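You operate a simulated robot arm through the tools that you are given. There is no shell and no other tool.

The job below is to be done with a simulated robot arm. You get a single attempt, and the scene is never put back.

JOB
Brush oil on the middle of the yellow tin, then put the lid back on the oil dish.
Fine: use the yellow brush and stand it back where it stood. Set down upright: yellow brush. A coat counts when it lies all over at full strength: go over it till it gets no stronger.
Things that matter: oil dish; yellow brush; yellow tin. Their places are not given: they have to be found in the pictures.

Only the result counts: the job must be done as asked and must still hold three seconds after the hand-in. Knocking over, shifting, dropping, spilling or breaking anything else fails it. A push-on lid holds only when it is set on centred and level and pressed home; a screw cap is set on level and turned clockwise until tight.

ROBOT AND FRAMES
A 7-joint arm with a two-finger parallel gripper, fixed in place. Base frame: the origin is at the foot of the arm, x ahead of it, y to its left, z up; the work surface is at about z = 0. Units: mm, degrees, N and s.
With the tool pointing down near the work surface it reaches from about 240 to 620 mm from the base axis. Its first joint turns from -66.0 to 66.0 degrees. Payload 2.6 kg.
The tool frame sits at the grasp point between the pads (the TCP): z along the fingers, y along the line on which they close. The tips reach 30 mm beyond it. The gripper opens to 94 mm. The fingers are 28 mm wide and 10 mm thick; the gripper's body (50 by 96 mm) begins 55 mm behind the TCP.
Orientation is that of the tool frame in the base frame, as a unit quaternion [w, x, y, z]. With the fingers straight down and closing along the base's y, the tool's x points along the base's -x, its y along +y and its z along -z.

CONTROLS
- The arm moves only by the tool play_rows. Its argument "moves" is a list of rows, each a list of 3 entries, a list of its own where there are three numbers: the shift along the base's x, y, z in mm, then the turn, a rotation vector about the base's x, y, z in degrees, then the finger opening in mm, from 0 to 94. In form: [[[tx, ty, tz], [wx, wy, wz], fingers], ...]. A call has 1 to 20 rows; each row is the pose to reach, as a shift and turn from the pose commanded when the call began. A row lasts 0.2 s, in which the tool goes at most 50 mm and 8.6 degrees; a call with a longer step from one row to the next is refused whole, and so is a gripper value outside its range. Where a pose cannot be reached the arm comes as near as it can. A force on the tool above 40 N (or 10 N above the force at the start of the call, whichever is more), or a blocked arm, ends the call early, and 0.2 s more pass. Each finger travels about 72 mm/s and halts on what it meets, pressing with about 43 N; the grip force reading is that of the motor and also rises with nothing between the fingers. The clock runs only during rows and for 0.2 s after the last one: add rows that repeat a pose to give the fingers time. It gives the time, the measured TCP pose, the force on the tool (base axes), the opening and the grip force at its end, in the units of the frame above (readings bear some noise), with the torque about the TCP (base axes, N m) and any sound that the robot's microphone picked up.
- Cameras (640 x 400 px; columns grow to the right, rows downward): "scene" is fixed at [45.4, 440.7, 560.6]; the picture's right is [-0.67, -0.74, 0.00], its down [-0.44, 0.40, -0.81] and it looks along [0.60, -0.54, -0.59] (base axes); focal length 291 px, centre (320, 200). "wrist" rides on the gripper at [76, 14, -102] in the tool frame; the picture's right is [-0.18, 0.98, 0.00], its down [-0.75, -0.14, -0.64] and it looks along [-0.63, -0.12, 0.77] (tool axes); focal length 243 px, centre (320, 200).
- get_image(camera): a new picture of that camera. No time passes.
- measure_at(camera, pixels): for up to 12 pixels [column, row] of the newest picture of that camera ("zoom" is the newest enlarged one), the place [x, y, z] in the base frame of the surface seen there, good to about 3 mm. No time passes.
- enlarge(camera, box): a new picture of the part [left, top, right, bottom] of that camera's present view, enlarged. No time passes.
- finish_job(): hands the job in; it is judged then, once.

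Unless the task says otherwise, let go and move clear before handing in.

The tools are called after "Request:" by a JSON object that holds its "op" and its "data". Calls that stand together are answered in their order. play_rows: Moves the arm, as the interface text tells. Its arguments: {"type":"object","properties":{"moves":{"type":"array"}},"required":["moves"]} The other tools are called the same way: get_image (camera) takes a picture; measure_at (camera, pixels) gives the place of the surface under pixels of a picture; enlarge (camera, box) takes an enlarged picture of a part of a camera's view; finish_job () hands the job in.

At the start:

```text
time_s: 0.0
tool_pos: [361.0, -16.7, 381.0]
tool_rot: [0.0, 0.0, 1.0, 0.0]
force: [0.7, -0.5, 1.0]
moment: [0.0, 0.03, 0.02]
width: 93.9
gripper_force: 0.1
```

scene: 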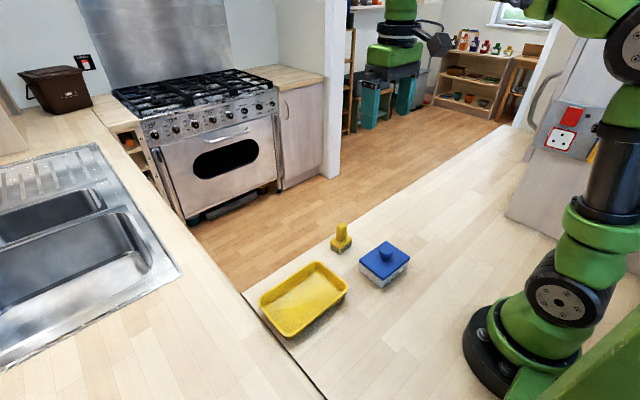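
wrist: 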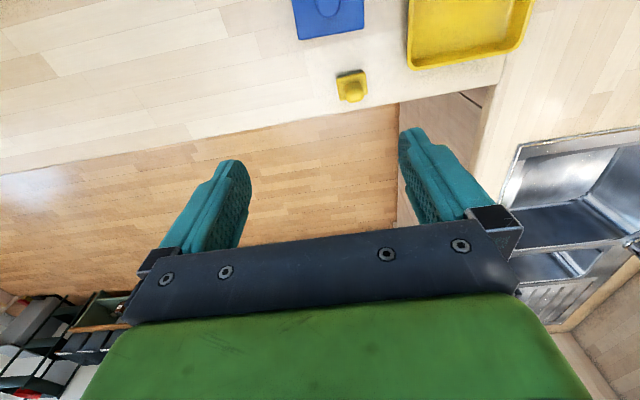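

The scene shows the yellow tin near (303,298), the yellow brush near (341,240), and the blue-lidded oil dish near (384,262). I'll enlarge these to see details.

Request:
{"op": "enlarge", "data": {"camera": "scene", "box": [240, 200, 440, 350]}}

Request:
{"op": "get_image", "data": {"camera": "wrist"}}

```text
2.67 times, centred on (340, 275) of scene
```

zoom: 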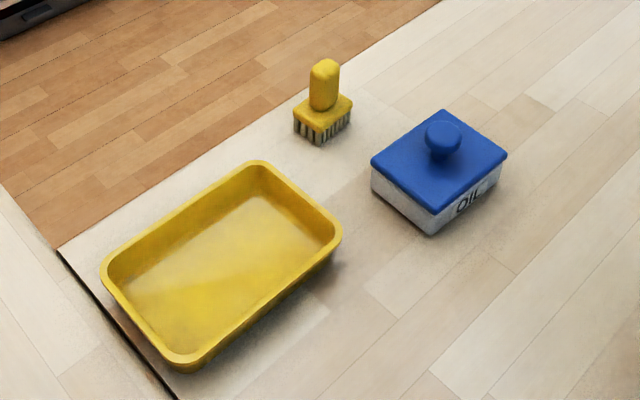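

```text
taken
```

wrist: 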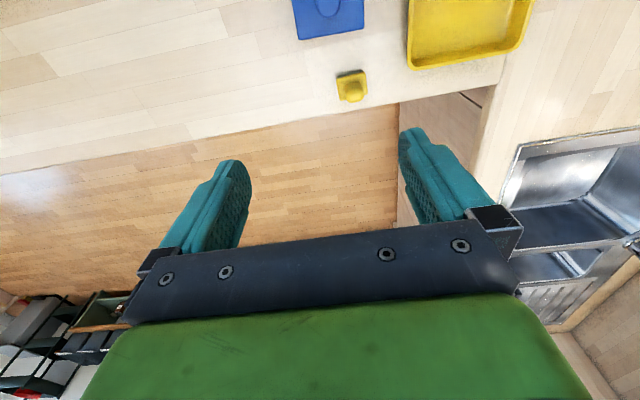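

The zoom shows tin, brush (handle up, bristles down) and lidded dish with a knob. I'll measure key points of each in the zoomed picture.

Request:
{"op": "measure_at", "data": {"camera": "zoom", "pixels": [[258, 164], [338, 238], [184, 360], [106, 282], [222, 265], [265, 210], [180, 320], [150, 290], [300, 240], [220, 185], [265, 300], [400, 350]]}}

Request:
{"op": "measure_at", "data": {"camera": "zoom", "pixels": [[325, 64], [325, 75], [325, 100], [297, 109], [349, 103], [322, 127], [320, 141], [296, 133], [349, 122], [313, 90], [337, 90], [304, 100]]}}

Request:
{"op": "measure_at", "data": {"camera": "zoom", "pixels": [[374, 160], [443, 113], [504, 155], [432, 211], [443, 127], [443, 135], [428, 133], [460, 133], [440, 175], [432, 230], [373, 193], [497, 180]]}}

```text
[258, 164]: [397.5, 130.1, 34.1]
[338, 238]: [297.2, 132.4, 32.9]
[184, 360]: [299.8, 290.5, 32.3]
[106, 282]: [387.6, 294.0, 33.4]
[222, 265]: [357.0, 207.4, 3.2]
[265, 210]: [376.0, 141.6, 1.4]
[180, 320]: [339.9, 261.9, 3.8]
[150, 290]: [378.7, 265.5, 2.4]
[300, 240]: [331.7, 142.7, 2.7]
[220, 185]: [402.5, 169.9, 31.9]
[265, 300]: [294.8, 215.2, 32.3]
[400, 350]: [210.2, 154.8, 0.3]
```

```text
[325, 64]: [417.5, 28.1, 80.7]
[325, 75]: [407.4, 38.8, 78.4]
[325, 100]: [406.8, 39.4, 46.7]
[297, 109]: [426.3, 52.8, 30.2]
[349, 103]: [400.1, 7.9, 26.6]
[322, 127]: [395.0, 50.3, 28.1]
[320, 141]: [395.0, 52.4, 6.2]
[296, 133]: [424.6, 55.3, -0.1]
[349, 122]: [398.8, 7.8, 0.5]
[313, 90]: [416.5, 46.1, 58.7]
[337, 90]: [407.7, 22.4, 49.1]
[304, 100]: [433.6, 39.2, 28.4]
```

```text
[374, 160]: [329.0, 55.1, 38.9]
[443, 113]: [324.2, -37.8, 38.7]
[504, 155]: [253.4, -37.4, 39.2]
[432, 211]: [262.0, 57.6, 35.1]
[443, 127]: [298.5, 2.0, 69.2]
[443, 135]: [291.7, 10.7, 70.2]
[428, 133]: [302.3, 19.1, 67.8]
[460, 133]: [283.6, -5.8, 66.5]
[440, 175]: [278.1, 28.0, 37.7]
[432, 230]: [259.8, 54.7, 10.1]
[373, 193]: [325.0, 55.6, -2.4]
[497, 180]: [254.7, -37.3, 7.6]
```

Points give dish lid about x 255–328, y −38–57, top z 38, knob top z ~70 near (292,8); brush near (412,31); tin centre near (348,212), floor z ~3. I'll look closer at each object at higher enlargement.

Request:
{"op": "enlarge", "data": {"camera": "scene", "box": [320, 213, 368, 261]}}

Request:
{"op": "enlarge", "data": {"camera": "scene", "box": [350, 230, 420, 295]}}

```text
8.33 times, centred on (344, 237) of scene
```

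zoom: 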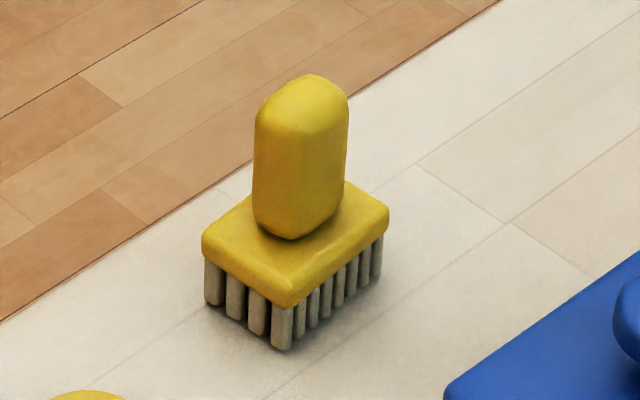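

```text
6.15 times, centred on (385, 262) of scene
```

zoom: 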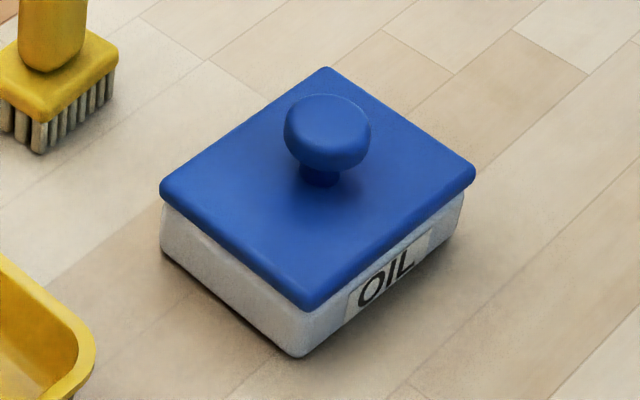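

The newest zoom shows the lid with a mushroom knob at (327,130) on a thin stem at (320,178). I'll measure the knob and lid edges accurately.

Request:
{"op": "measure_at", "data": {"camera": "zoom", "pixels": [[327, 115], [327, 100], [288, 128], [366, 130], [327, 165], [320, 180], [166, 190], [327, 70], [470, 180], [308, 305], [300, 350], [165, 245]]}}

Request:
{"op": "measure_at", "data": {"camera": "zoom", "pixels": [[245, 130], [400, 122], [235, 250], [390, 245], [310, 125], [345, 125], [327, 130], [300, 140], [350, 140], [327, 150], [460, 230], [320, 260]]}}

```text
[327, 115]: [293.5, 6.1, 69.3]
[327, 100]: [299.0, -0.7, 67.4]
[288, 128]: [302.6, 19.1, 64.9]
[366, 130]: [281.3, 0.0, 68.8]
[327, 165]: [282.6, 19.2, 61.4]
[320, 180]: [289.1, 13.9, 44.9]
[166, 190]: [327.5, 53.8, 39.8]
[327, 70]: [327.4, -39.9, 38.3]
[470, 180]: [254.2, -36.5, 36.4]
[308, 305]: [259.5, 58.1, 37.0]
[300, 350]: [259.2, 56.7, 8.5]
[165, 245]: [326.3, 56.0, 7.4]
```

```text
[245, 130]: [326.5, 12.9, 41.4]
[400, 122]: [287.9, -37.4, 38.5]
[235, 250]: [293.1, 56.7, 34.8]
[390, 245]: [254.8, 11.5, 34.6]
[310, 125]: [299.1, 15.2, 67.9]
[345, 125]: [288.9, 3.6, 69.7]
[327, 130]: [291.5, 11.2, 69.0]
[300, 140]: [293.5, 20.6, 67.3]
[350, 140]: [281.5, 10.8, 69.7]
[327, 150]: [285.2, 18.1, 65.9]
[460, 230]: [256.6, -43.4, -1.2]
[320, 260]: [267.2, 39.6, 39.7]
```

The knob centre is about (292, 9.5), top z 69, lid top z 38.5. I'll move above the knob with fingers open, stopping at z≈130 first.

Request:
{"op": "play_rows", "data": {"moves": [[[-10, 4, -35], [0, 0, 0], 94], [[-20, 8, -70], [0, 0, 0], 94], [[-30, 12, -105], [0, 0, 0], 94], [[-40, 16, -140], [0, 0, 0], 94], [[-50, 20, -175], [0, 0, 0], 94], [[-60, 24, -210], [0, 0, 0], 94], [[-69.3, 26.2, -245], [0, 0, 0], 94], [[-69.3, 26.2, -251], [0, 0, 0], 94], [[-69.3, 26.2, -251], [0, 0, 0], 94]]}}

Request:
{"op": "get_image", "data": {"camera": "scene"}}

Request:
{"op": "get_image", "data": {"camera": "wrist"}}

```text
time_s: 2.0
tool_pos: [290.5, 10.1, 128.5]
tool_rot: [0.0, 0.001, 1.0, 0.0]
force: [-0.5, -0.1, 0.1]
moment: [0.0, 0.02, 0.0]
width: 93.9
gripper_force: 0.2
```

```text
taken
```

scene: 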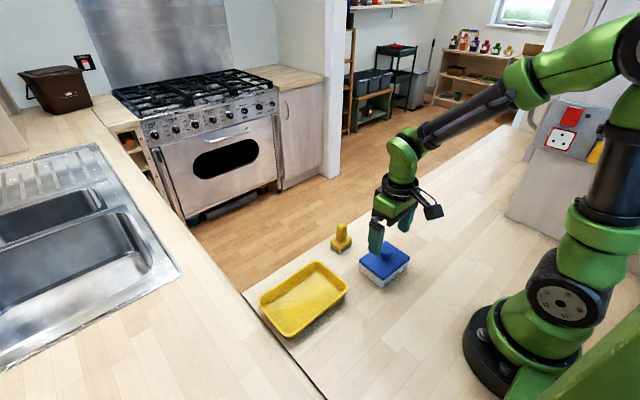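

```text
taken
```

wrist: 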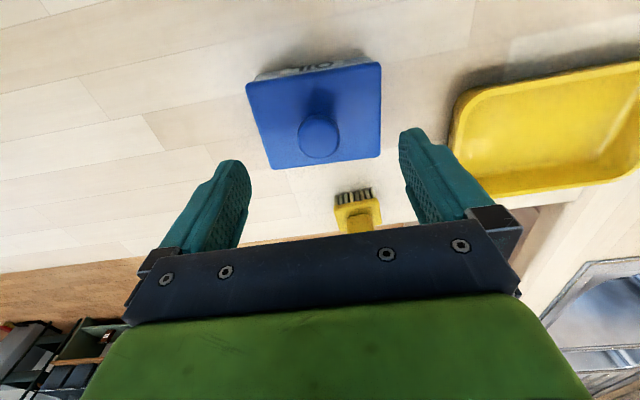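

The wrist picture now shows the lid with knob at (319,138), the brush at (358,212) and the tin at right. I'll measure these from this second viewpoint to cross-check.

Request:
{"op": "measure_at", "data": {"camera": "wrist", "pixels": [[319, 138], [300, 138], [338, 138], [319, 155], [319, 120], [249, 88], [378, 66], [272, 167], [379, 156], [360, 222], [340, 208], [376, 203]]}}

Request:
{"op": "measure_at", "data": {"camera": "wrist", "pixels": [[460, 100], [470, 190], [540, 130], [580, 110], [520, 170], [600, 150], [630, 75], [500, 110], [480, 130], [620, 165], [570, 180], [560, 90]]}}

```text
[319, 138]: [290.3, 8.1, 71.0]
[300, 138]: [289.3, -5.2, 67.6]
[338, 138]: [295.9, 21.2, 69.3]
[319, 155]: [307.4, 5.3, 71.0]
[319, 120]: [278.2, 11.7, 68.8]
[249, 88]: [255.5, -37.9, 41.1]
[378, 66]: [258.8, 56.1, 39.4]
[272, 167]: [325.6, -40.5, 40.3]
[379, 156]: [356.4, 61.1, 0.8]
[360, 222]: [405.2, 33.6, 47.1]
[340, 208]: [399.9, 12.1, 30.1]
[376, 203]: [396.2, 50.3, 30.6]
```

```text
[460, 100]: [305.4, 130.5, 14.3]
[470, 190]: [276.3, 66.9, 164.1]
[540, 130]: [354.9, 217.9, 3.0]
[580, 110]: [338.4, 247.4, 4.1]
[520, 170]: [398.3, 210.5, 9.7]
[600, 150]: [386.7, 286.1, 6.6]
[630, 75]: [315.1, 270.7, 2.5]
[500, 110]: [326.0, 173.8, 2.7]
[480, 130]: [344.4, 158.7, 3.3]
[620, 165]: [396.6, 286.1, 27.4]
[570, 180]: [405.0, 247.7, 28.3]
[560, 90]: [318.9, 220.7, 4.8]
```

The wrist view puts the knob centre at about (292.5, 8.3), consistent with before. I'll descend so the TCP is at z≈74 and close on the knob.

Request:
{"op": "play_rows", "data": {"moves": [[[0.5, -1, -20], [0, 0, 0], 94], [[0.5, -1, -40], [0, 0, 0], 94], [[0.5, -1, -52], [0, 0, 0], 94], [[0.5, -1, -56], [0, 0, 0], 94], [[0.5, -1, -56], [0, 0, 0], 60], [[0.5, -1, -56], [0, 0, 0], 40], [[0.5, -1, -56], [0, 0, 0], 20], [[0.5, -1, -56], [0, 0, 0], 20], [[0.5, -1, -56], [0, 0, 0], 20], [[0.5, -1, -56], [0, 0, 0], 20]]}}

Request:
{"op": "enlarge", "data": {"camera": "scene", "box": [330, 190, 450, 300]}}

```text
time_s: 4.2
tool_pos: [292.4, 8.4, 73.0]
tool_rot: [0.0, 0.0, 1.0, 0.0]
force: [0.0, -0.6, -0.1]
moment: [-0.04, -0.02, -0.02]
width: 28.6
gripper_force: 43.1
heard: snap
```

```text
3.64 times, centred on (390, 245) of scene
```

zoom: 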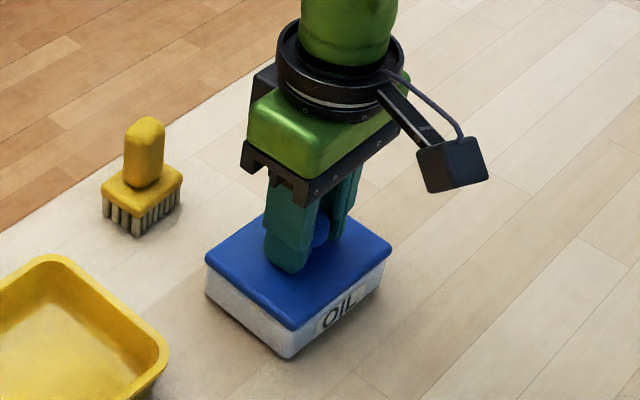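

The fingers hold the knob (opening 28.6, 43 N) and a snap was heard; the lid still looks seated. I'll lift slowly straight up and check.

Request:
{"op": "play_rows", "data": {"moves": [[[0, 0, 2], [0, 0, 0], 20], [[0, 0, 4], [0, 0, 0], 20], [[0, 0, 7], [0, 0, 0], 20], [[0, 0, 11], [0, 0, 0], 20], [[0, 0, 16], [0, 0, 0], 20], [[0, 0, 22], [0, 0, 0], 20], [[0, 0, 22], [0, 0, 0], 20]]}}

Request:
{"op": "enlarge", "data": {"camera": "scene", "box": [330, 190, 450, 300]}}

```text
time_s: 5.8
tool_pos: [291.5, 8.5, 95.6]
tool_rot: [0.0, 0.0, 1.0, 0.0]
force: [0.3, 0.3, -0.2]
moment: [0.01, -0.01, 0.03]
width: 28.5
gripper_force: 43.3
```

```text
3.64 times, centred on (390, 245) of scene
```

zoom: 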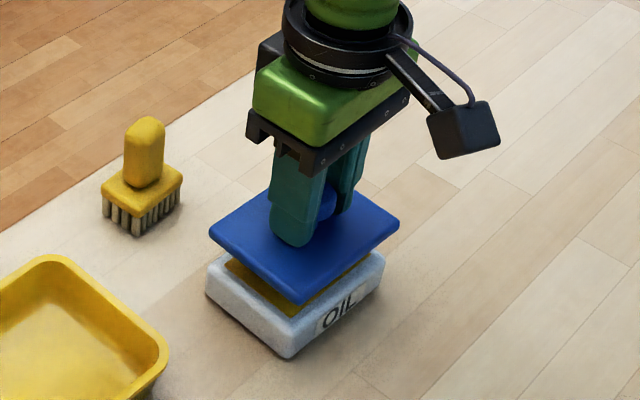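

The lid came off cleanly and the dish stayed put, with oil visible at (255,285). I'll raise the lid and carry it to the clear area at y≈−131.

Request:
{"op": "play_rows", "data": {"moves": [[[0, 0, 20], [0, 0, 0], 20], [[0, 0, 40], [0, 0, 0], 20], [[0, -10, 50], [0, 0, 0], 20], [[0, -30, 50], [0, 0, 0], 20], [[0, -55, 50], [0, 0, 0], 20], [[0, -80, 50], [0, 0, 0], 20], [[0, -105, 50], [0, 0, 0], 20], [[0, -125, 50], [0, 0, 0], 20], [[0, -138, 50], [0, 0, 0], 20], [[0, -140, 50], [0, 0, 0], 20], [[0, -140, 50], [0, 0, 0], 20]]}}

Request:
{"op": "enlarge", "data": {"camera": "scene", "box": [330, 150, 510, 300]}}

```text
time_s: 8.2
tool_pos: [293.0, -132.0, 145.1]
tool_rot: [-0.001, -0.001, 1.0, 0.0]
force: [1.2, -0.5, -0.4]
moment: [0.0, -0.03, 0.0]
width: 28.6
gripper_force: 43.4
```

```text
2.67 times, centred on (420, 225) of scene
```

zoom: 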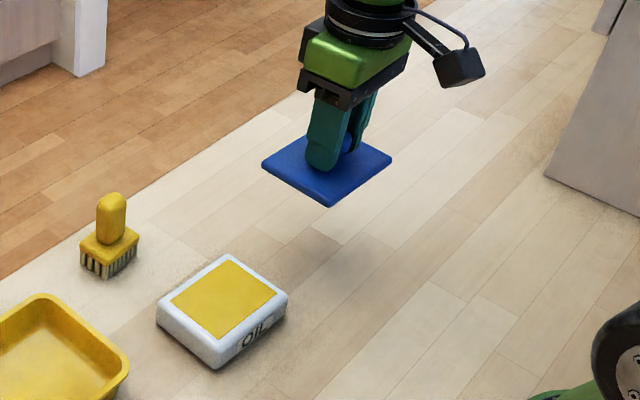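

The open dish at (222,310) shows a yellow oil pool, and the lid is held as a thin plate. I'll measure the dish opening, oil level and lid thickness.

Request:
{"op": "measure_at", "data": {"camera": "zoom", "pixels": [[222, 300], [176, 300], [222, 265], [272, 292], [213, 334], [160, 312], [225, 257], [284, 297], [211, 350], [200, 290], [245, 310], [262, 305]]}}

Request:
{"op": "measure_at", "data": {"camera": "zoom", "pixels": [[268, 168], [328, 200], [328, 206], [386, 158], [300, 185], [300, 192], [360, 180], [360, 186], [340, 240], [400, 220], [350, 260], [420, 180]]}}

```text
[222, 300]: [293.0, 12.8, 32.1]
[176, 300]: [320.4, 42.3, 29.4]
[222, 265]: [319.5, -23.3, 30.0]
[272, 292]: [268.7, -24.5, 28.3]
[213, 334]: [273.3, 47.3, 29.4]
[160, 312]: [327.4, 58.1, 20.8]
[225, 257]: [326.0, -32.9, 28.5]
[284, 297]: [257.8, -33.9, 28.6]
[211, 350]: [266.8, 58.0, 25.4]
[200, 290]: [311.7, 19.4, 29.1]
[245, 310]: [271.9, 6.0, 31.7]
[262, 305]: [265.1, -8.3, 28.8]
```

```text
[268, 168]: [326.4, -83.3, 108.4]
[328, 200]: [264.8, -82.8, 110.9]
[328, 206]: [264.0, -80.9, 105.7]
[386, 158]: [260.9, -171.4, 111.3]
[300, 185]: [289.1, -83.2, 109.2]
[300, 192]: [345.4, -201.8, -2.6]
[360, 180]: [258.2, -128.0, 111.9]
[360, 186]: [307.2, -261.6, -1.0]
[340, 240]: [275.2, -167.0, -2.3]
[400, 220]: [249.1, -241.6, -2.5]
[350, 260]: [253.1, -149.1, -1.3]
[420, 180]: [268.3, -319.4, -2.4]
```

Oil fills the dish at about z 30 (opening x 268–320, y −24–47), and the lid plate is about 9 mm thick. I'll lower the lid towards the table at (292,−131), stopping just above contact.

Request:
{"op": "play_rows", "data": {"moves": [[[0, 0, -25], [0, 0, 0], 20], [[0, 0, -50], [0, 0, 0], 20], [[0, 0, -75], [0, 0, 0], 20], [[0, 0, -88], [0, 0, 0], 20], [[0, 0, -94], [0, 0, 0], 20], [[0, 0, -96], [0, 0, 0], 20], [[0, 0, -97], [0, 0, 0], 20], [[0, 0, -97], [0, 0, 0], 20]]}}

Request:
{"op": "enlarge", "data": {"camera": "scene", "box": [380, 180, 480, 260]}}

```text
time_s: 10.0
tool_pos: [291.4, -130.0, 47.9]
tool_rot: [0.0, 0.001, 1.0, 0.0]
force: [-0.1, -0.2, 0.2]
moment: [-0.02, 0.04, 0.01]
width: 28.7
gripper_force: 43.1
```

```text
5.00 times, centred on (430, 220) of scene
```

zoom: 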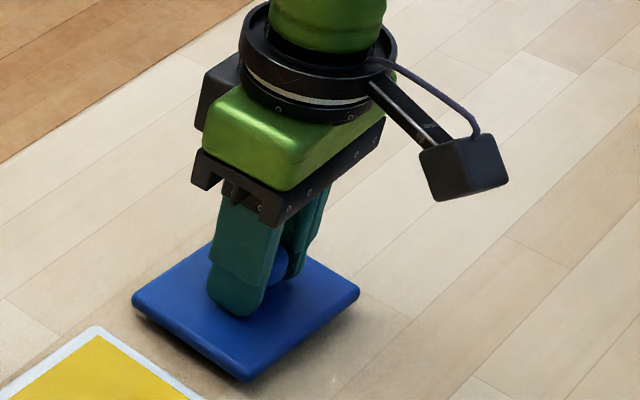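

The lid is just above the table with no force yet. I'll go down in 1 mm steps and watch for contact.

Request:
{"op": "play_rows", "data": {"moves": [[[0, 0, -1], [0, 0, 0], 20], [[0, 0, -2], [0, 0, 0], 20], [[0, 0, -3], [0, 0, 0], 20]]}}

```text
time_s: 10.8
tool_pos: [292.6, -132.0, 44.3]
tool_rot: [0.0, 0.0, 1.0, 0.0]
force: [0.0, -0.2, -1.3]
moment: [0.02, -0.02, -0.01]
width: 28.7
gripper_force: 42.9
```

Force is still about zero (−1.3 N may be noise). I'll continue in 1 mm steps.

Request:
{"op": "play_rows", "data": {"moves": [[[0, 0, -1], [0, 0, 0], 20], [[0, 0, -1], [0, 0, 0], 20]]}}

Request:
{"op": "enlarge", "data": {"camera": "scene", "box": [390, 210, 450, 260]}}

```text
time_s: 11.4
tool_pos: [292.4, -131.6, 43.4]
tool_rot: [-0.001, 0.0, 1.0, 0.0]
force: [-0.3, 0.3, -0.3]
moment: [-0.03, -0.01, -0.02]
width: 28.6
gripper_force: 43.0
```

```text
8.00 times, centred on (420, 235) of scene
```

zoom: 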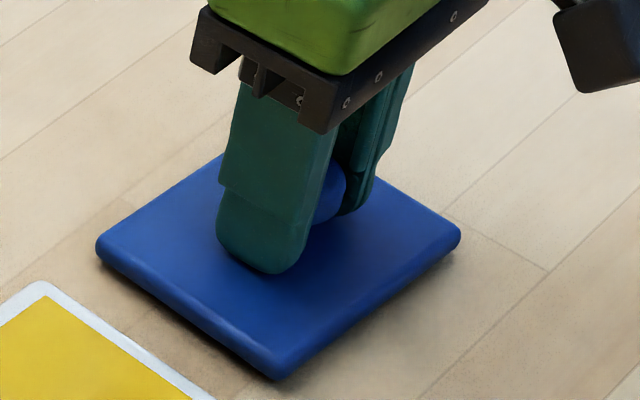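

No contact force yet; the lid appears within a millimetre or two of the table. I'll step down 1 mm more.

Request:
{"op": "play_rows", "data": {"moves": [[[0, 0, -1], [0, 0, 0], 20], [[0, 0, -1], [0, 0, 0], 20]]}}

```text
time_s: 12.0
tool_pos: [292.1, -132.5, 43.6]
tool_rot: [0.0, 0.001, 1.0, 0.0]
force: [-0.2, -0.5, -0.1]
moment: [-0.01, -0.02, 0.01]
width: 28.4
gripper_force: 43.2
```

Still no contact (commanded z 44). One more step.

Request:
{"op": "play_rows", "data": {"moves": [[[0, 0, -1], [0, 0, 0], 20], [[0, 0, -1], [0, 0, 0], 20]]}}

```text
time_s: 12.6
tool_pos: [292.3, -131.7, 43.0]
tool_rot: [0.0, 0.0, 1.0, -0.001]
force: [0.5, -0.4, 0.3]
moment: [-0.01, 0.03, 0.01]
width: 28.6
gripper_force: 43.5
```

Still no contact at z 43. I'll step another millimetre.

Request:
{"op": "play_rows", "data": {"moves": [[[0, 0, -1], [0, 0, 0], 20], [[0, 0, -1], [0, 0, 0], 20]]}}

Request:
{"op": "enlarge", "data": {"camera": "scene", "box": [390, 210, 450, 260]}}

```text
time_s: 13.2
tool_pos: [292.4, -131.0, 42.0]
tool_rot: [0.0, 0.0, 1.0, 0.0]
force: [-0.4, -0.2, 5.1]
moment: [0.01, 0.06, 0.06]
width: 28.9
gripper_force: 43.0
```

```text
8.00 times, centred on (420, 235) of scene
```

zoom: 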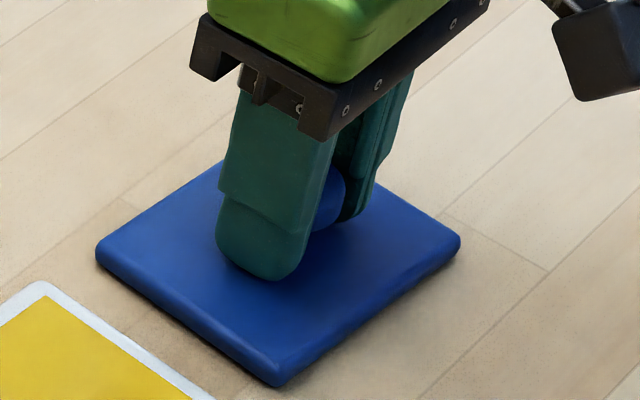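

Contact reads 5.1 N with the lid flat on the table. I'll open the fingers, raise, and move back over the counter to look at the brush.

Request:
{"op": "play_rows", "data": {"moves": [[[0, 0, 0], [0, 0, 0], 40], [[0, 0, 0], [0, 0, 0], 70], [[0, 0, 0], [0, 0, 0], 94], [[0, 0, 0], [0, 0, 0], 94], [[0, 0, 15], [0, 0, 0], 94], [[0, 0, 40], [0, 0, 0], 94], [[0, 0, 80], [0, 0, 0], 94], [[0, 10, 120], [0, 0, 0], 94], [[10, 45, 140], [0, 0, 0], 94], [[30, 85, 140], [0, 0, 0], 94], [[50, 120, 140], [0, 0, 0], 94], [[50, 150, 140], [0, 0, 0], 94], [[50, 162, 140], [0, 0, 0], 94], [[50, 162, 140], [0, 0, 0], 94]]}}

Request:
{"op": "get_image", "data": {"camera": "wrist"}}

Request:
{"op": "get_image", "data": {"camera": "scene"}}

```text
time_s: 16.2
tool_pos: [341.7, 30.0, 183.3]
tool_rot: [0.0, 0.0, 1.0, -0.001]
force: [-0.5, -0.1, 0.2]
moment: [0.0, 0.0, -0.01]
width: 94.2
gripper_force: 0.0
```

```text
taken
```

wrist: 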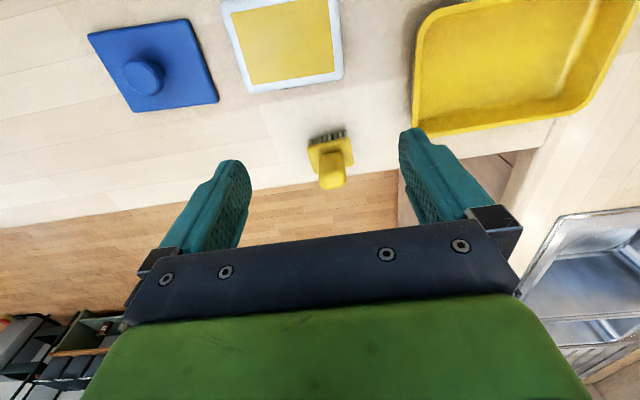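

```text
taken
```

scene: 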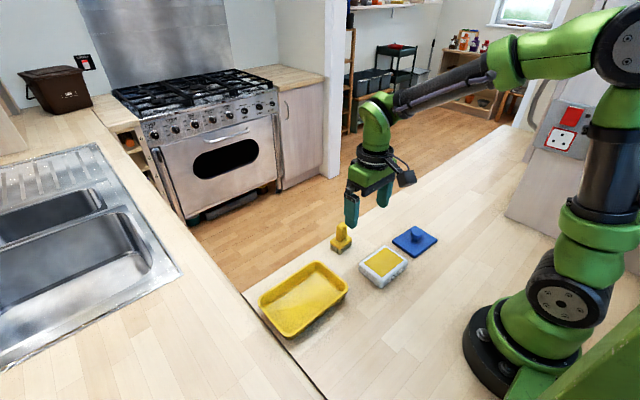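

The lid lies flat on the table at (150,75) in the wrist view, the dish is open, and the brush is at (330,160). I'll enlarge the brush in both cameras.

Request:
{"op": "enlarge", "data": {"camera": "wrist", "box": [295, 118, 371, 194]}}

Request:
{"op": "measure_at", "data": {"camera": "zoom", "pixels": [[315, 200], [315, 250], [315, 300], [315, 350], [230, 280], [400, 280], [110, 190], [160, 330], [480, 150], [500, 290], [240, 350], [400, 350]]}}

```text
5.26 times, centred on (333, 156) of wrist
```

zoom: 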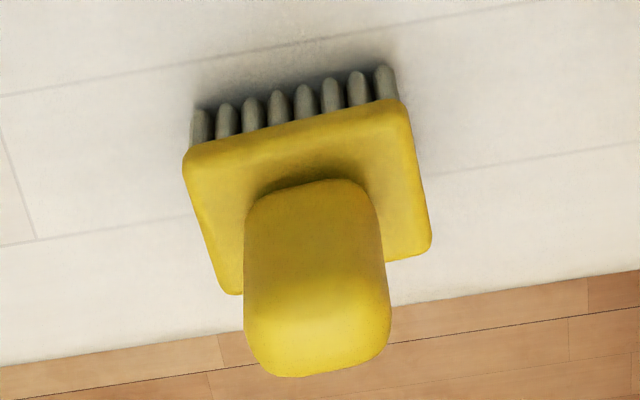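

```text
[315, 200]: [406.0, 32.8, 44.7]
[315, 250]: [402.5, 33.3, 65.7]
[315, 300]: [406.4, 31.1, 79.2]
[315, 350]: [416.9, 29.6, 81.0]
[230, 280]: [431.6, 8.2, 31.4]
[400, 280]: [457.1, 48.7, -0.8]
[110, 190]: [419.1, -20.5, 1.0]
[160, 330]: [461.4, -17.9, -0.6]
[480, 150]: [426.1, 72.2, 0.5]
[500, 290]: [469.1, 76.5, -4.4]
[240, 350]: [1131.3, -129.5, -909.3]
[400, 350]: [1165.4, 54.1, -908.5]
```

The zoom shows the block's near edge from (190,155) to (400,105) and the handle between columns 245 and 388. I'll measure these edges.

Request:
{"op": "measure_at", "data": {"camera": "zoom", "pixels": [[190, 158], [396, 108], [425, 248], [232, 288], [252, 250], [378, 240], [252, 300], [382, 295], [270, 362], [375, 350], [262, 200], [366, 195]]}}

```text
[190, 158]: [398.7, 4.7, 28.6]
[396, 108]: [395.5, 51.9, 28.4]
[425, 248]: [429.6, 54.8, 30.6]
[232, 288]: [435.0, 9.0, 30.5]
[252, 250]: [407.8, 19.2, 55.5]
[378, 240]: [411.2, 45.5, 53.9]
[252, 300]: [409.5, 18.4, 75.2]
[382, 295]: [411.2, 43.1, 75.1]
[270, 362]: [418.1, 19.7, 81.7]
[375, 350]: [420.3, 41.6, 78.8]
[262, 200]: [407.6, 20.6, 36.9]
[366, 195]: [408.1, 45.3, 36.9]
```

Brush block centre is about (414.5, 30.5), turned about +5.5° about z, with the handle 26 mm wide along its y and top at z 81. I'll move over it, turn 5.5°, and descend to z≈66 with the fingers open.

Request:
{"op": "play_rows", "data": {"moves": [[[20, 0.3, 0], [0, 0, 2], 94], [[45, 0.5, -15], [0, 0, 4], 94], [[65, 0.7, -35], [0, 0, 5.5], 94], [[71.8, 0.7, -60], [0, 0, 5.5], 94], [[71.8, 0.7, -80], [0, 0, 5.5], 94], [[71.8, 0.7, -80], [0, 0, 5.5], 94]]}}

Request:
{"op": "get_image", "data": {"camera": "wrist"}}

Request:
{"op": "enlarge", "data": {"camera": "scene", "box": [300, 180, 400, 270]}}

```text
time_s: 17.6
tool_pos: [413.6, 29.0, 101.9]
tool_rot: [0.0, -0.048, 0.999, 0.0]
force: [-0.9, -0.2, -0.7]
moment: [0.04, -0.02, 0.0]
width: 93.9
gripper_force: 0.0
```

```text
taken
```

wrist: 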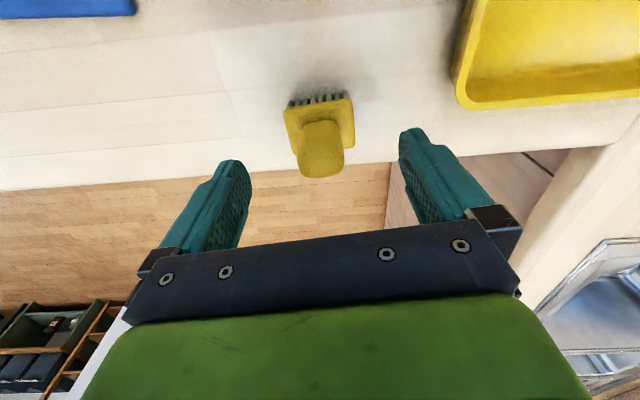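

```text
4.44 times, centred on (350, 225) of scene
```

zoom: 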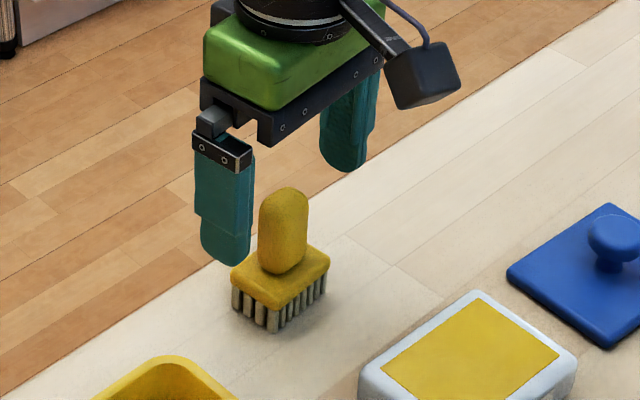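

The fingers straddle the brush. I'll re-measure the handle and block from this nearer wrist view before descending.

Request:
{"op": "enlarge", "data": {"camera": "wrist", "box": [270, 80, 370, 180]}}

Request:
{"op": "measure_at", "data": {"camera": "zoom", "pixels": [[96, 115], [325, 68], [338, 262], [125, 290], [135, 230], [285, 220], [140, 290], [290, 280], [165, 375], [285, 360], [220, 250], [225, 380]]}}

```text
4.00 times, centred on (320, 130) of wrist
```

zoom: 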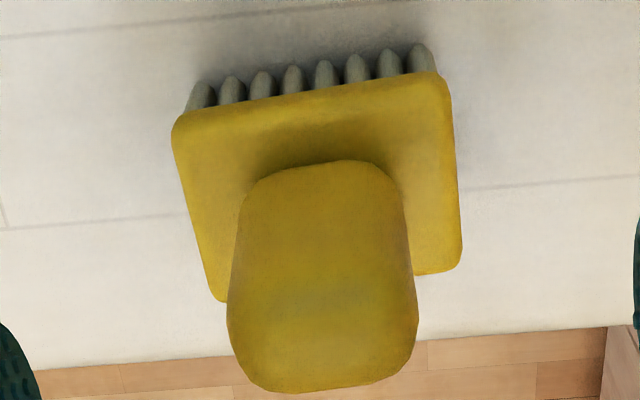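

```text
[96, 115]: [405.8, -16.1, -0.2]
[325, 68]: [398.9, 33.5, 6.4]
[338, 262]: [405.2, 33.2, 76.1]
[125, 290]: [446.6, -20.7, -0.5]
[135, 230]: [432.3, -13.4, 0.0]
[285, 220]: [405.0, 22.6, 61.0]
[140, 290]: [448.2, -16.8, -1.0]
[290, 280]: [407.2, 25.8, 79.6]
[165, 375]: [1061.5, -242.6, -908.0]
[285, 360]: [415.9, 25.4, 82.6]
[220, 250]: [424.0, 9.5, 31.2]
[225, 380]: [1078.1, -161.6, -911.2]
```

Request:
{"op": "measure_at", "data": {"camera": "zoom", "pixels": [[180, 122], [440, 80], [455, 262], [222, 295], [235, 300], [412, 295], [240, 240], [400, 235], [250, 375], [405, 350], [325, 340], [330, 385]]}}

```text
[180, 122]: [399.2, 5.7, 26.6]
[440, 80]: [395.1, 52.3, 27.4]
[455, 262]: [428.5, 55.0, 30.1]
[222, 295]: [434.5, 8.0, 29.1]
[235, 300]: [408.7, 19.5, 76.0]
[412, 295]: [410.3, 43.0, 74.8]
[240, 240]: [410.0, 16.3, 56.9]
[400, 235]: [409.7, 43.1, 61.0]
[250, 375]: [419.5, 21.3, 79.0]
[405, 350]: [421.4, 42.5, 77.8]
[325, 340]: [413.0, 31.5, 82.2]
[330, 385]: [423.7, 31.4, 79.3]
```

Handle centre confirmed near (414, 31). I'll descend to z≈66 and close on the handle.

Request:
{"op": "play_rows", "data": {"moves": [[[0, -0.3, -15], [0, 0, 0], 94], [[0, -0.3, -28], [0, 0, 0], 94], [[0, -0.3, -36], [0, 0, 0], 94], [[0, -0.3, -36], [0, 0, 0], 70], [[0, -0.3, -36], [0, 0, 0], 50], [[0, -0.3, -36], [0, 0, 0], 35], [[0, -0.3, -36], [0, 0, 0], 20], [[0, -0.3, -36], [0, 0, 0], 15], [[0, -0.3, -36], [0, 0, 0], 15], [[0, -0.3, -36], [0, 0, 0], 15]]}}

Request:
{"op": "enlarge", "data": {"camera": "scene", "box": [310, 190, 390, 265]}}

```text
time_s: 19.8
tool_pos: [415.0, 30.8, 66.1]
tool_rot: [0.0, -0.047, 0.999, 0.0]
force: [-0.3, -0.6, -0.6]
moment: [0.02, 0.01, 0.02]
width: 33.1
gripper_force: 42.7
```

```text
5.33 times, centred on (350, 228) of scene
```

zoom: 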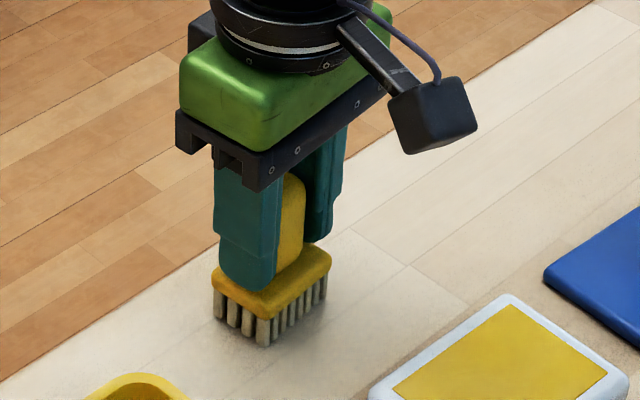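

The grip holds the handle (opening 33.1, 43 N), brush still upright. I'll lift it straight up 60 mm and look.

Request:
{"op": "play_rows", "data": {"moves": [[[0, 0, 3], [0, 0, 0], 15], [[0, 0, 10], [0, 0, 0], 15], [[0, 0, 25], [0, 0, 0], 15], [[0, 0, 45], [0, 0, 0], 15], [[0, 0, 60], [0, 0, 0], 15], [[0, 0, 60], [0, 0, 0], 15]]}}

Request:
{"op": "get_image", "data": {"camera": "wrist"}}

Request:
{"op": "enlarge", "data": {"camera": "scene", "box": [290, 170, 410, 280]}}

```text
time_s: 21.2
tool_pos: [415.5, 30.7, 125.7]
tool_rot: [0.001, -0.049, 0.999, -0.001]
force: [0.2, 0.4, -0.5]
moment: [0.0, -0.03, 0.0]
width: 33.3
gripper_force: 42.9
```

```text
taken
```

wrist: 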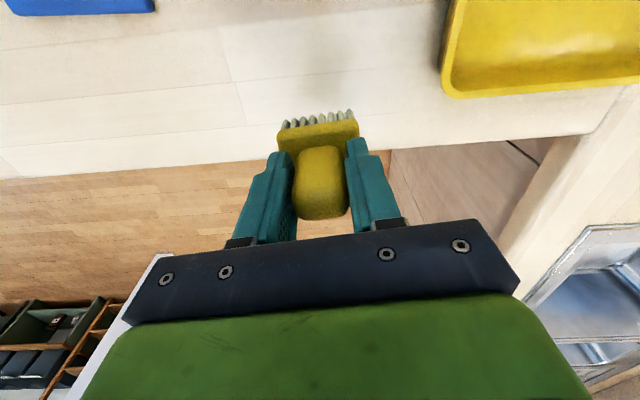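

```text
3.64 times, centred on (350, 225) of scene
```

zoom: 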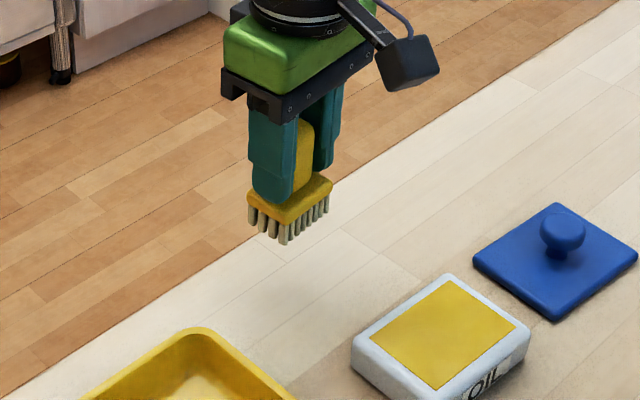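

The brush hangs upright in the grip. I'll carry it over the oil dish centre (294, 11.5), turning back −5.5° so it squares with the dish, then lower to just above the oil.

Request:
{"op": "play_rows", "data": {"moves": [[[-20, -3, 0], [0, 0, -1], 15], [[-45, -7, 0], [0, 0, -3], 15], [[-70, -11, 0], [0, 0, -5], 15], [[-95, -15, 0], [0, 0, -6.5], 15], [[-115, -18, 0], [0, 0, -6.5], 15], [[-120, -19.4, 0], [0, 0, -6.5], 15], [[-120, -19.4, -12], [0, 0, -6.5], 15], [[-120, -19.4, -24], [0, 0, -6.5], 15], [[-120, -19.4, -24], [0, 0, -6.5], 15]]}}

Request:
{"op": "enlarge", "data": {"camera": "scene", "box": [330, 190, 440, 300]}}

Request:
{"op": "get_image", "data": {"camera": "wrist"}}

```text
time_s: 23.2
tool_pos: [293.1, 12.6, 100.2]
tool_rot: [0.0, 0.009, 1.0, 0.0]
force: [-0.4, 0.5, -0.9]
moment: [0.0, -0.02, 0.03]
width: 32.9
gripper_force: 42.6
```

```text
3.64 times, centred on (385, 245) of scene
```

zoom: 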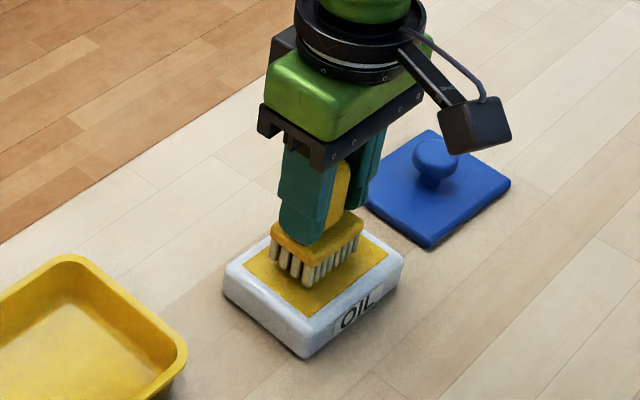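

```text
taken
```

wrist: 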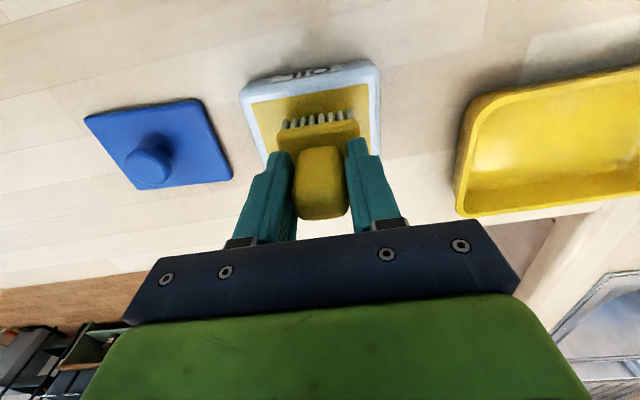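

The brush is centred over the oil, bristle tips about 5 mm above it. I'll lower in small steps, watching the force.

Request:
{"op": "play_rows", "data": {"moves": [[[0, 0, -2], [0, 0, 0], 15], [[0, 0, -4], [0, 0, 0], 15], [[0, 0, -6], [0, 0, 0], 15], [[0, 0, -7], [0, 0, 0], 15]]}}

Request:
{"op": "enlarge", "data": {"camera": "scene", "box": [350, 220, 420, 290]}}

```text
time_s: 24.2
tool_pos: [293.5, 12.3, 94.4]
tool_rot: [0.0, 0.01, 1.0, 0.0]
force: [-2.6, -1.2, 7.7]
moment: [-0.03, 0.16, 0.0]
width: 33.3
gripper_force: 42.7
```

```text
5.71 times, centred on (385, 255) of scene
```

zoom: 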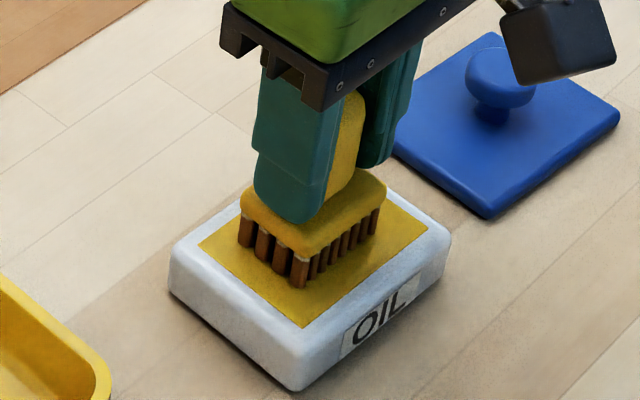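

Contact reads 7.7 N and the bristles turned brown at (290,260), so they have taken up oil. I'll hold briefly, then lift slowly and pause above the dish.

Request:
{"op": "play_rows", "data": {"moves": [[[0, 0, 0], [0, 0, 0], 15], [[0, 0, 0], [0, 0, 0], 15], [[0, 0, 3], [0, 0, 0], 15], [[0, 0, 8], [0, 0, 0], 15], [[0, 0, 15], [0, 0, 0], 15], [[0, 0, 25], [0, 0, 0], 15], [[0, 0, 25], [0, 0, 0], 15], [[0, 0, 25], [0, 0, 0], 15], [[0, 0, 25], [0, 0, 0], 15], [[0, 0, 25], [0, 0, 0], 15], [[0, 0, 25], [0, 0, 0], 15]]}}

Request:
{"op": "enlarge", "data": {"camera": "scene", "box": [340, 210, 430, 290]}}

```text
time_s: 26.6
tool_pos: [293.6, 11.7, 119.7]
tool_rot: [0.001, 0.009, 1.0, 0.0]
force: [-0.2, -0.4, -0.3]
moment: [-0.01, -0.03, 0.03]
width: 33.2
gripper_force: 42.8
```

```text
5.00 times, centred on (385, 250) of scene
```

zoom: 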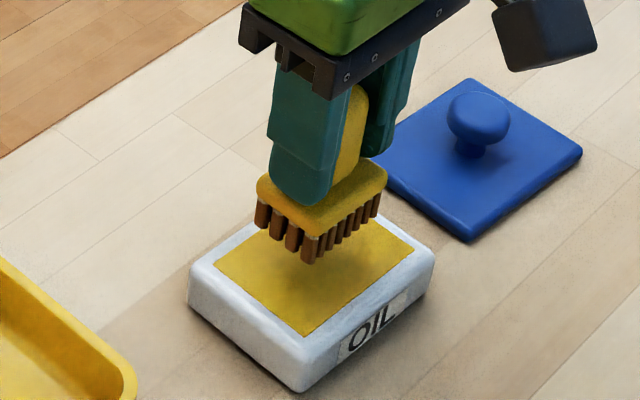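

The brush is loaded (brown bristles), no drips on the dish rim. Before going over, I'll enlarge the tin to fix its exact middle.

Request:
{"op": "enlarge", "data": {"camera": "scene", "box": [250, 250, 360, 345]}}

Request:
{"op": "measure_at", "data": {"camera": "zoom", "pixels": [[395, 75], [470, 285], [150, 265], [310, 410], [225, 160], [560, 200], [390, 330], [80, 330], [240, 390], [300, 240], [395, 160], [220, 320]]}}

```text
4.21 times, centred on (305, 298) of scene
```

zoom: 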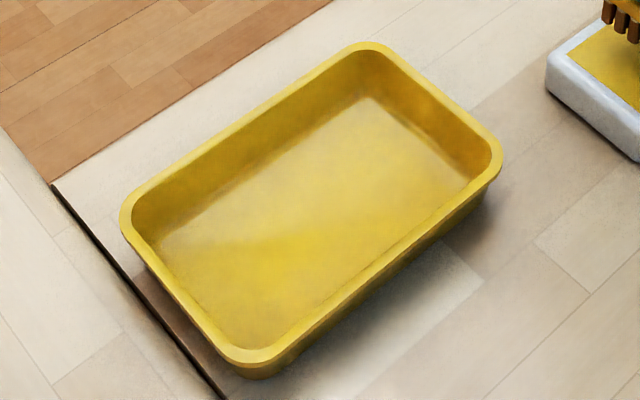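

```text
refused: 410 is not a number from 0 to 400
```

The zoom shows the whole tin with rim and floor. I'll measure the rim edges and floor corners.

Request:
{"op": "measure_at", "data": {"camera": "zoom", "pixels": [[240, 121], [300, 80], [180, 160], [440, 90], [475, 122], [410, 65], [390, 262], [440, 220], [310, 325], [178, 285], [150, 255], [205, 315]]}}

Request:
{"op": "measure_at", "data": {"camera": "zoom", "pixels": [[370, 97], [465, 178], [158, 248], [265, 165], [420, 140], [200, 300], [240, 340], [330, 300], [400, 240], [310, 210], [300, 230], [330, 190]]}}

```text
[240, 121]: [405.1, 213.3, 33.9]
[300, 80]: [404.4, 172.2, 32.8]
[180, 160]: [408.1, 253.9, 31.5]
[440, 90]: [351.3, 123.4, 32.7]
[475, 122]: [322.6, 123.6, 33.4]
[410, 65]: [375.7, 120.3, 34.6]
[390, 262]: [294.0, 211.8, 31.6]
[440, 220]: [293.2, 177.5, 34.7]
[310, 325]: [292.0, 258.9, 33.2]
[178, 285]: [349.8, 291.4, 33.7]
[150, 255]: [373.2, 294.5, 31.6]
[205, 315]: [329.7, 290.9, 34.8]
```

```text
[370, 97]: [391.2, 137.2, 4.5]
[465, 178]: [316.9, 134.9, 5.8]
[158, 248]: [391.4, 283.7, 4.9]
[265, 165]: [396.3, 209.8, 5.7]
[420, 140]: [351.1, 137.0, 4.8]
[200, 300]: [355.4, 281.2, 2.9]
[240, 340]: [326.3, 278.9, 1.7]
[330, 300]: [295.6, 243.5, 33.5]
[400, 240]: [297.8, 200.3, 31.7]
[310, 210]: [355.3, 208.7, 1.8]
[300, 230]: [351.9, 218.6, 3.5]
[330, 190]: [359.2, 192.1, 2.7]
```

Rim centrelines at x 293/405 and y 122/292 give the tin's middle as about (349, 207), floor z ~3. I'll carry the loaded brush over the middle, keeping it high enough to clear the rim.

Request:
{"op": "play_rows", "data": {"moves": [[[3, 8, 8], [0, 0, 1], 15], [[9, 30, 12], [0, 0, 1], 15], [[15, 54, 12], [0, 0, 1], 15], [[22, 78, 12], [0, 0, 1], 15], [[29, 102, 12], [0, 0, 1], 15], [[36, 126, 12], [0, 0, 1], 15], [[42, 150, 12], [0, 0, 1], 15], [[48, 172, 12], [0, 0, 1], 15], [[53, 188, 12], [0, 0, 1], 15], [[55, 196, 12], [0, 0, 1], 15], [[55, 196, 0], [0, 0, 1], 15], [[55, 196, -20], [0, 0, 1], 15], [[55, 196, -35], [0, 0, 1], 15], [[55, 196, -40], [0, 0, 1], 15], [[55, 196, -40], [0, 0, 1], 15]]}}

Request:
{"op": "enlarge", "data": {"camera": "scene", "box": [240, 200, 400, 345]}}

Request:
{"op": "get_image", "data": {"camera": "wrist"}}

```text
time_s: 29.8
tool_pos: [348.5, 206.2, 80.3]
tool_rot: [0.0, 0.0, 1.0, 0.0]
force: [0.1, -0.2, 0.1]
moment: [0.03, 0.01, 0.01]
width: 33.3
gripper_force: 43.1
```

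```text
2.76 times, centred on (320, 272) of scene
```

zoom: 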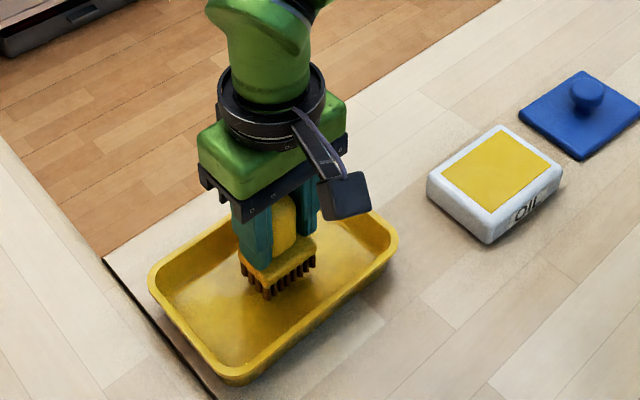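

```text
taken
```

wrist: 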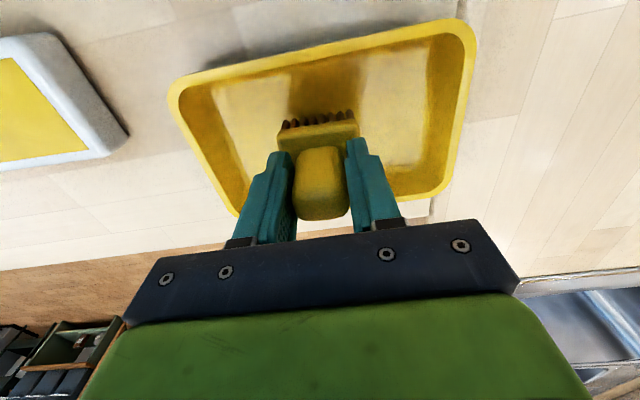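

The brush is inside the tin over its middle, bristles about 11 mm above the floor. I'll lower gradually to light contact.

Request:
{"op": "play_rows", "data": {"moves": [[[0, 0, -4], [0, 0, 0], 15], [[0, 0, -7], [0, 0, 0], 15], [[0, 0, -9], [0, 0, 0], 15], [[0, 0, -9], [0, 0, 0], 15]]}}

```text
time_s: 30.8
tool_pos: [349.9, 207.8, 71.5]
tool_rot: [0.0, 0.0, 1.0, 0.0]
force: [0.3, 0.1, -0.8]
moment: [0.04, -0.03, 0.03]
width: 33.1
gripper_force: 43.1
```

No contact at z 71. I'll go down in 1 mm steps.

Request:
{"op": "play_rows", "data": {"moves": [[[0, 0, -1], [0, 0, 0], 15], [[0, 0, -2], [0, 0, 0], 15]]}}

```text
time_s: 31.4
tool_pos: [347.4, 207.6, 68.2]
tool_rot: [0.0, -0.001, 1.0, -0.001]
force: [0.5, 0.1, 1.1]
moment: [-0.01, 0.0, 0.02]
width: 33.2
gripper_force: 42.2
```

Request:
{"op": "play_rows", "data": {"moves": [[[0, 0, -1], [0, 0, 0], 15], [[0, 0, -1], [0, 0, 0], 15]]}}

Request:
{"op": "enlarge", "data": {"camera": "scene", "box": [260, 240, 350, 330]}}

```text
time_s: 32.0
tool_pos: [349.0, 206.9, 68.4]
tool_rot: [0.0, 0.0, 1.0, -0.001]
force: [-4.3, -2.9, 14.0]
moment: [-0.14, 0.23, 0.0]
width: 32.9
gripper_force: 43.0
```

```text
4.44 times, centred on (305, 285) of scene
```

zoom: 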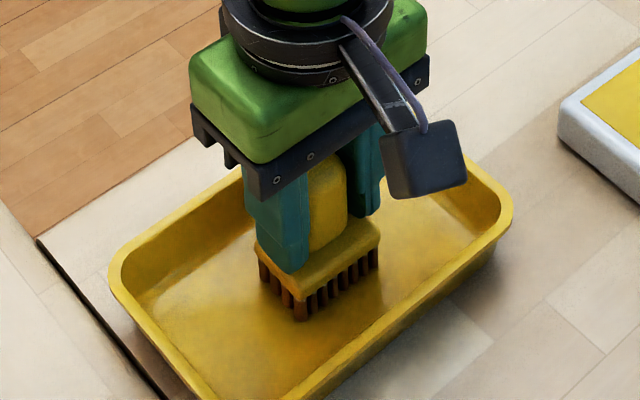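

Contact reads 14 N at commanded z 68. I'll back off 0.5 mm to press lightly and make a small test stroke along x, checking that the tin stays put.

Request:
{"op": "play_rows", "data": {"moves": [[[0, 0, 0.4], [0, 0, 0], 15], [[5, 0, 0.4], [0, 0, 0], 15], [[10, 0, 0.4], [0, 0, 0], 15], [[5, 0, 0.4], [0, 0, 0], 15], [[0, 0, 0.4], [0, 0, 0], 15], [[-5, 0, 0.4], [0, 0, 0], 15], [[-10, 0, 0.4], [0, 0, 0], 15], [[-5, 0, 0.4], [0, 0, 0], 15], [[0, 0, 0.4], [0, 0, 0], 15]]}}

Request:
{"op": "enlarge", "data": {"camera": "scene", "box": [260, 240, 350, 330]}}

Request:
{"op": "get_image", "data": {"camera": "wrist"}}

```text
time_s: 34.0
tool_pos: [348.0, 208.9, 68.3]
tool_rot: [-0.002, -0.001, 1.0, 0.001]
force: [-10.2, 0.7, 29.0]
moment: [0.04, 0.22, 0.02]
width: 33.2
gripper_force: 42.7
```

```text
4.44 times, centred on (305, 285) of scene
```

zoom: 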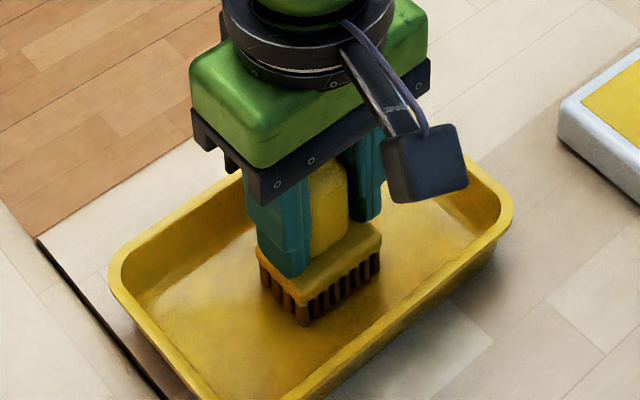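

```text
taken
```

wrist: 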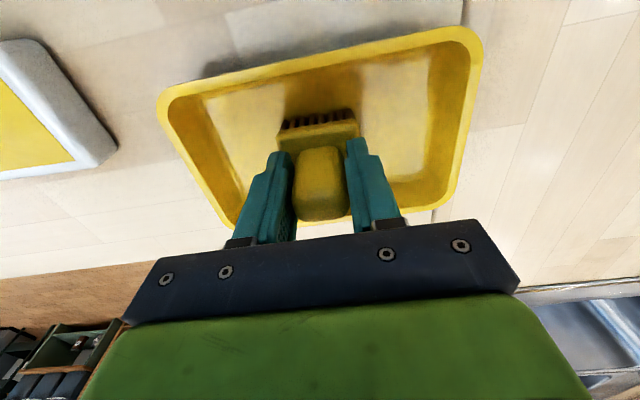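

The force rose to 29 N during the stroke, so the contact is stiff; the tin rim (110,285)/(512,210) has not moved. I'll raise the brush 90 mm straight up to inspect the coat.

Request:
{"op": "play_rows", "data": {"moves": [[[0, 0, 2], [0, 0, 0], 15], [[0, 0, 10], [0, 0, 0], 15], [[0, 0, 30], [0, 0, 0], 15], [[0, 0, 60], [0, 0, 0], 15], [[0, 0, 90], [0, 0, 0], 15], [[0, 0, 100], [0, 0, 0], 15], [[0, 0, 100], [0, 0, 0], 15]]}}

Request:
{"op": "enlarge", "data": {"camera": "scene", "box": [240, 220, 360, 340]}}

Request:
{"op": "get_image", "data": {"camera": "wrist"}}

```text
time_s: 35.6
tool_pos: [350.0, 207.9, 169.4]
tool_rot: [0.0, 0.0, 1.0, 0.0]
force: [0.4, -0.4, 0.1]
moment: [-0.03, 0.03, -0.01]
width: 32.9
gripper_force: 43.0
```

```text
3.33 times, centred on (300, 280) of scene
```

zoom: 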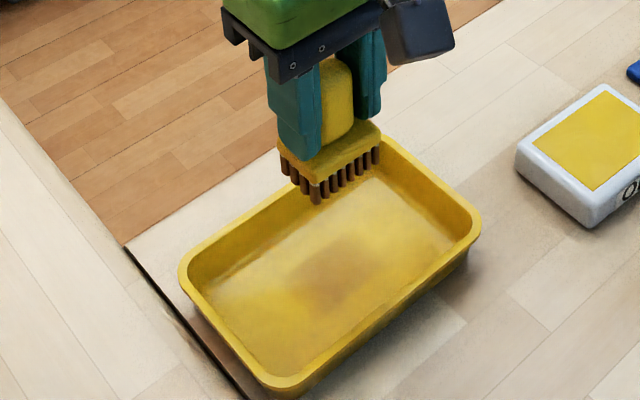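

```text
taken
```

wrist: 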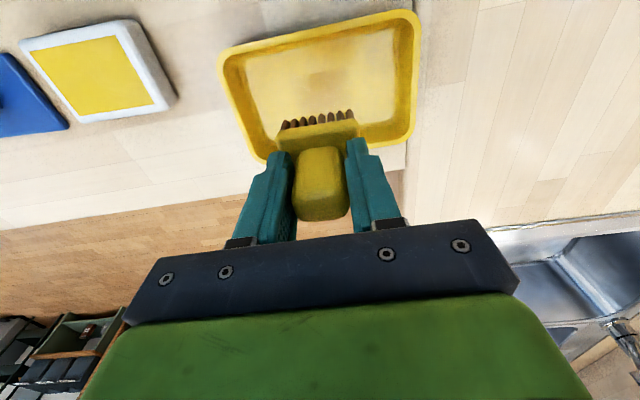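

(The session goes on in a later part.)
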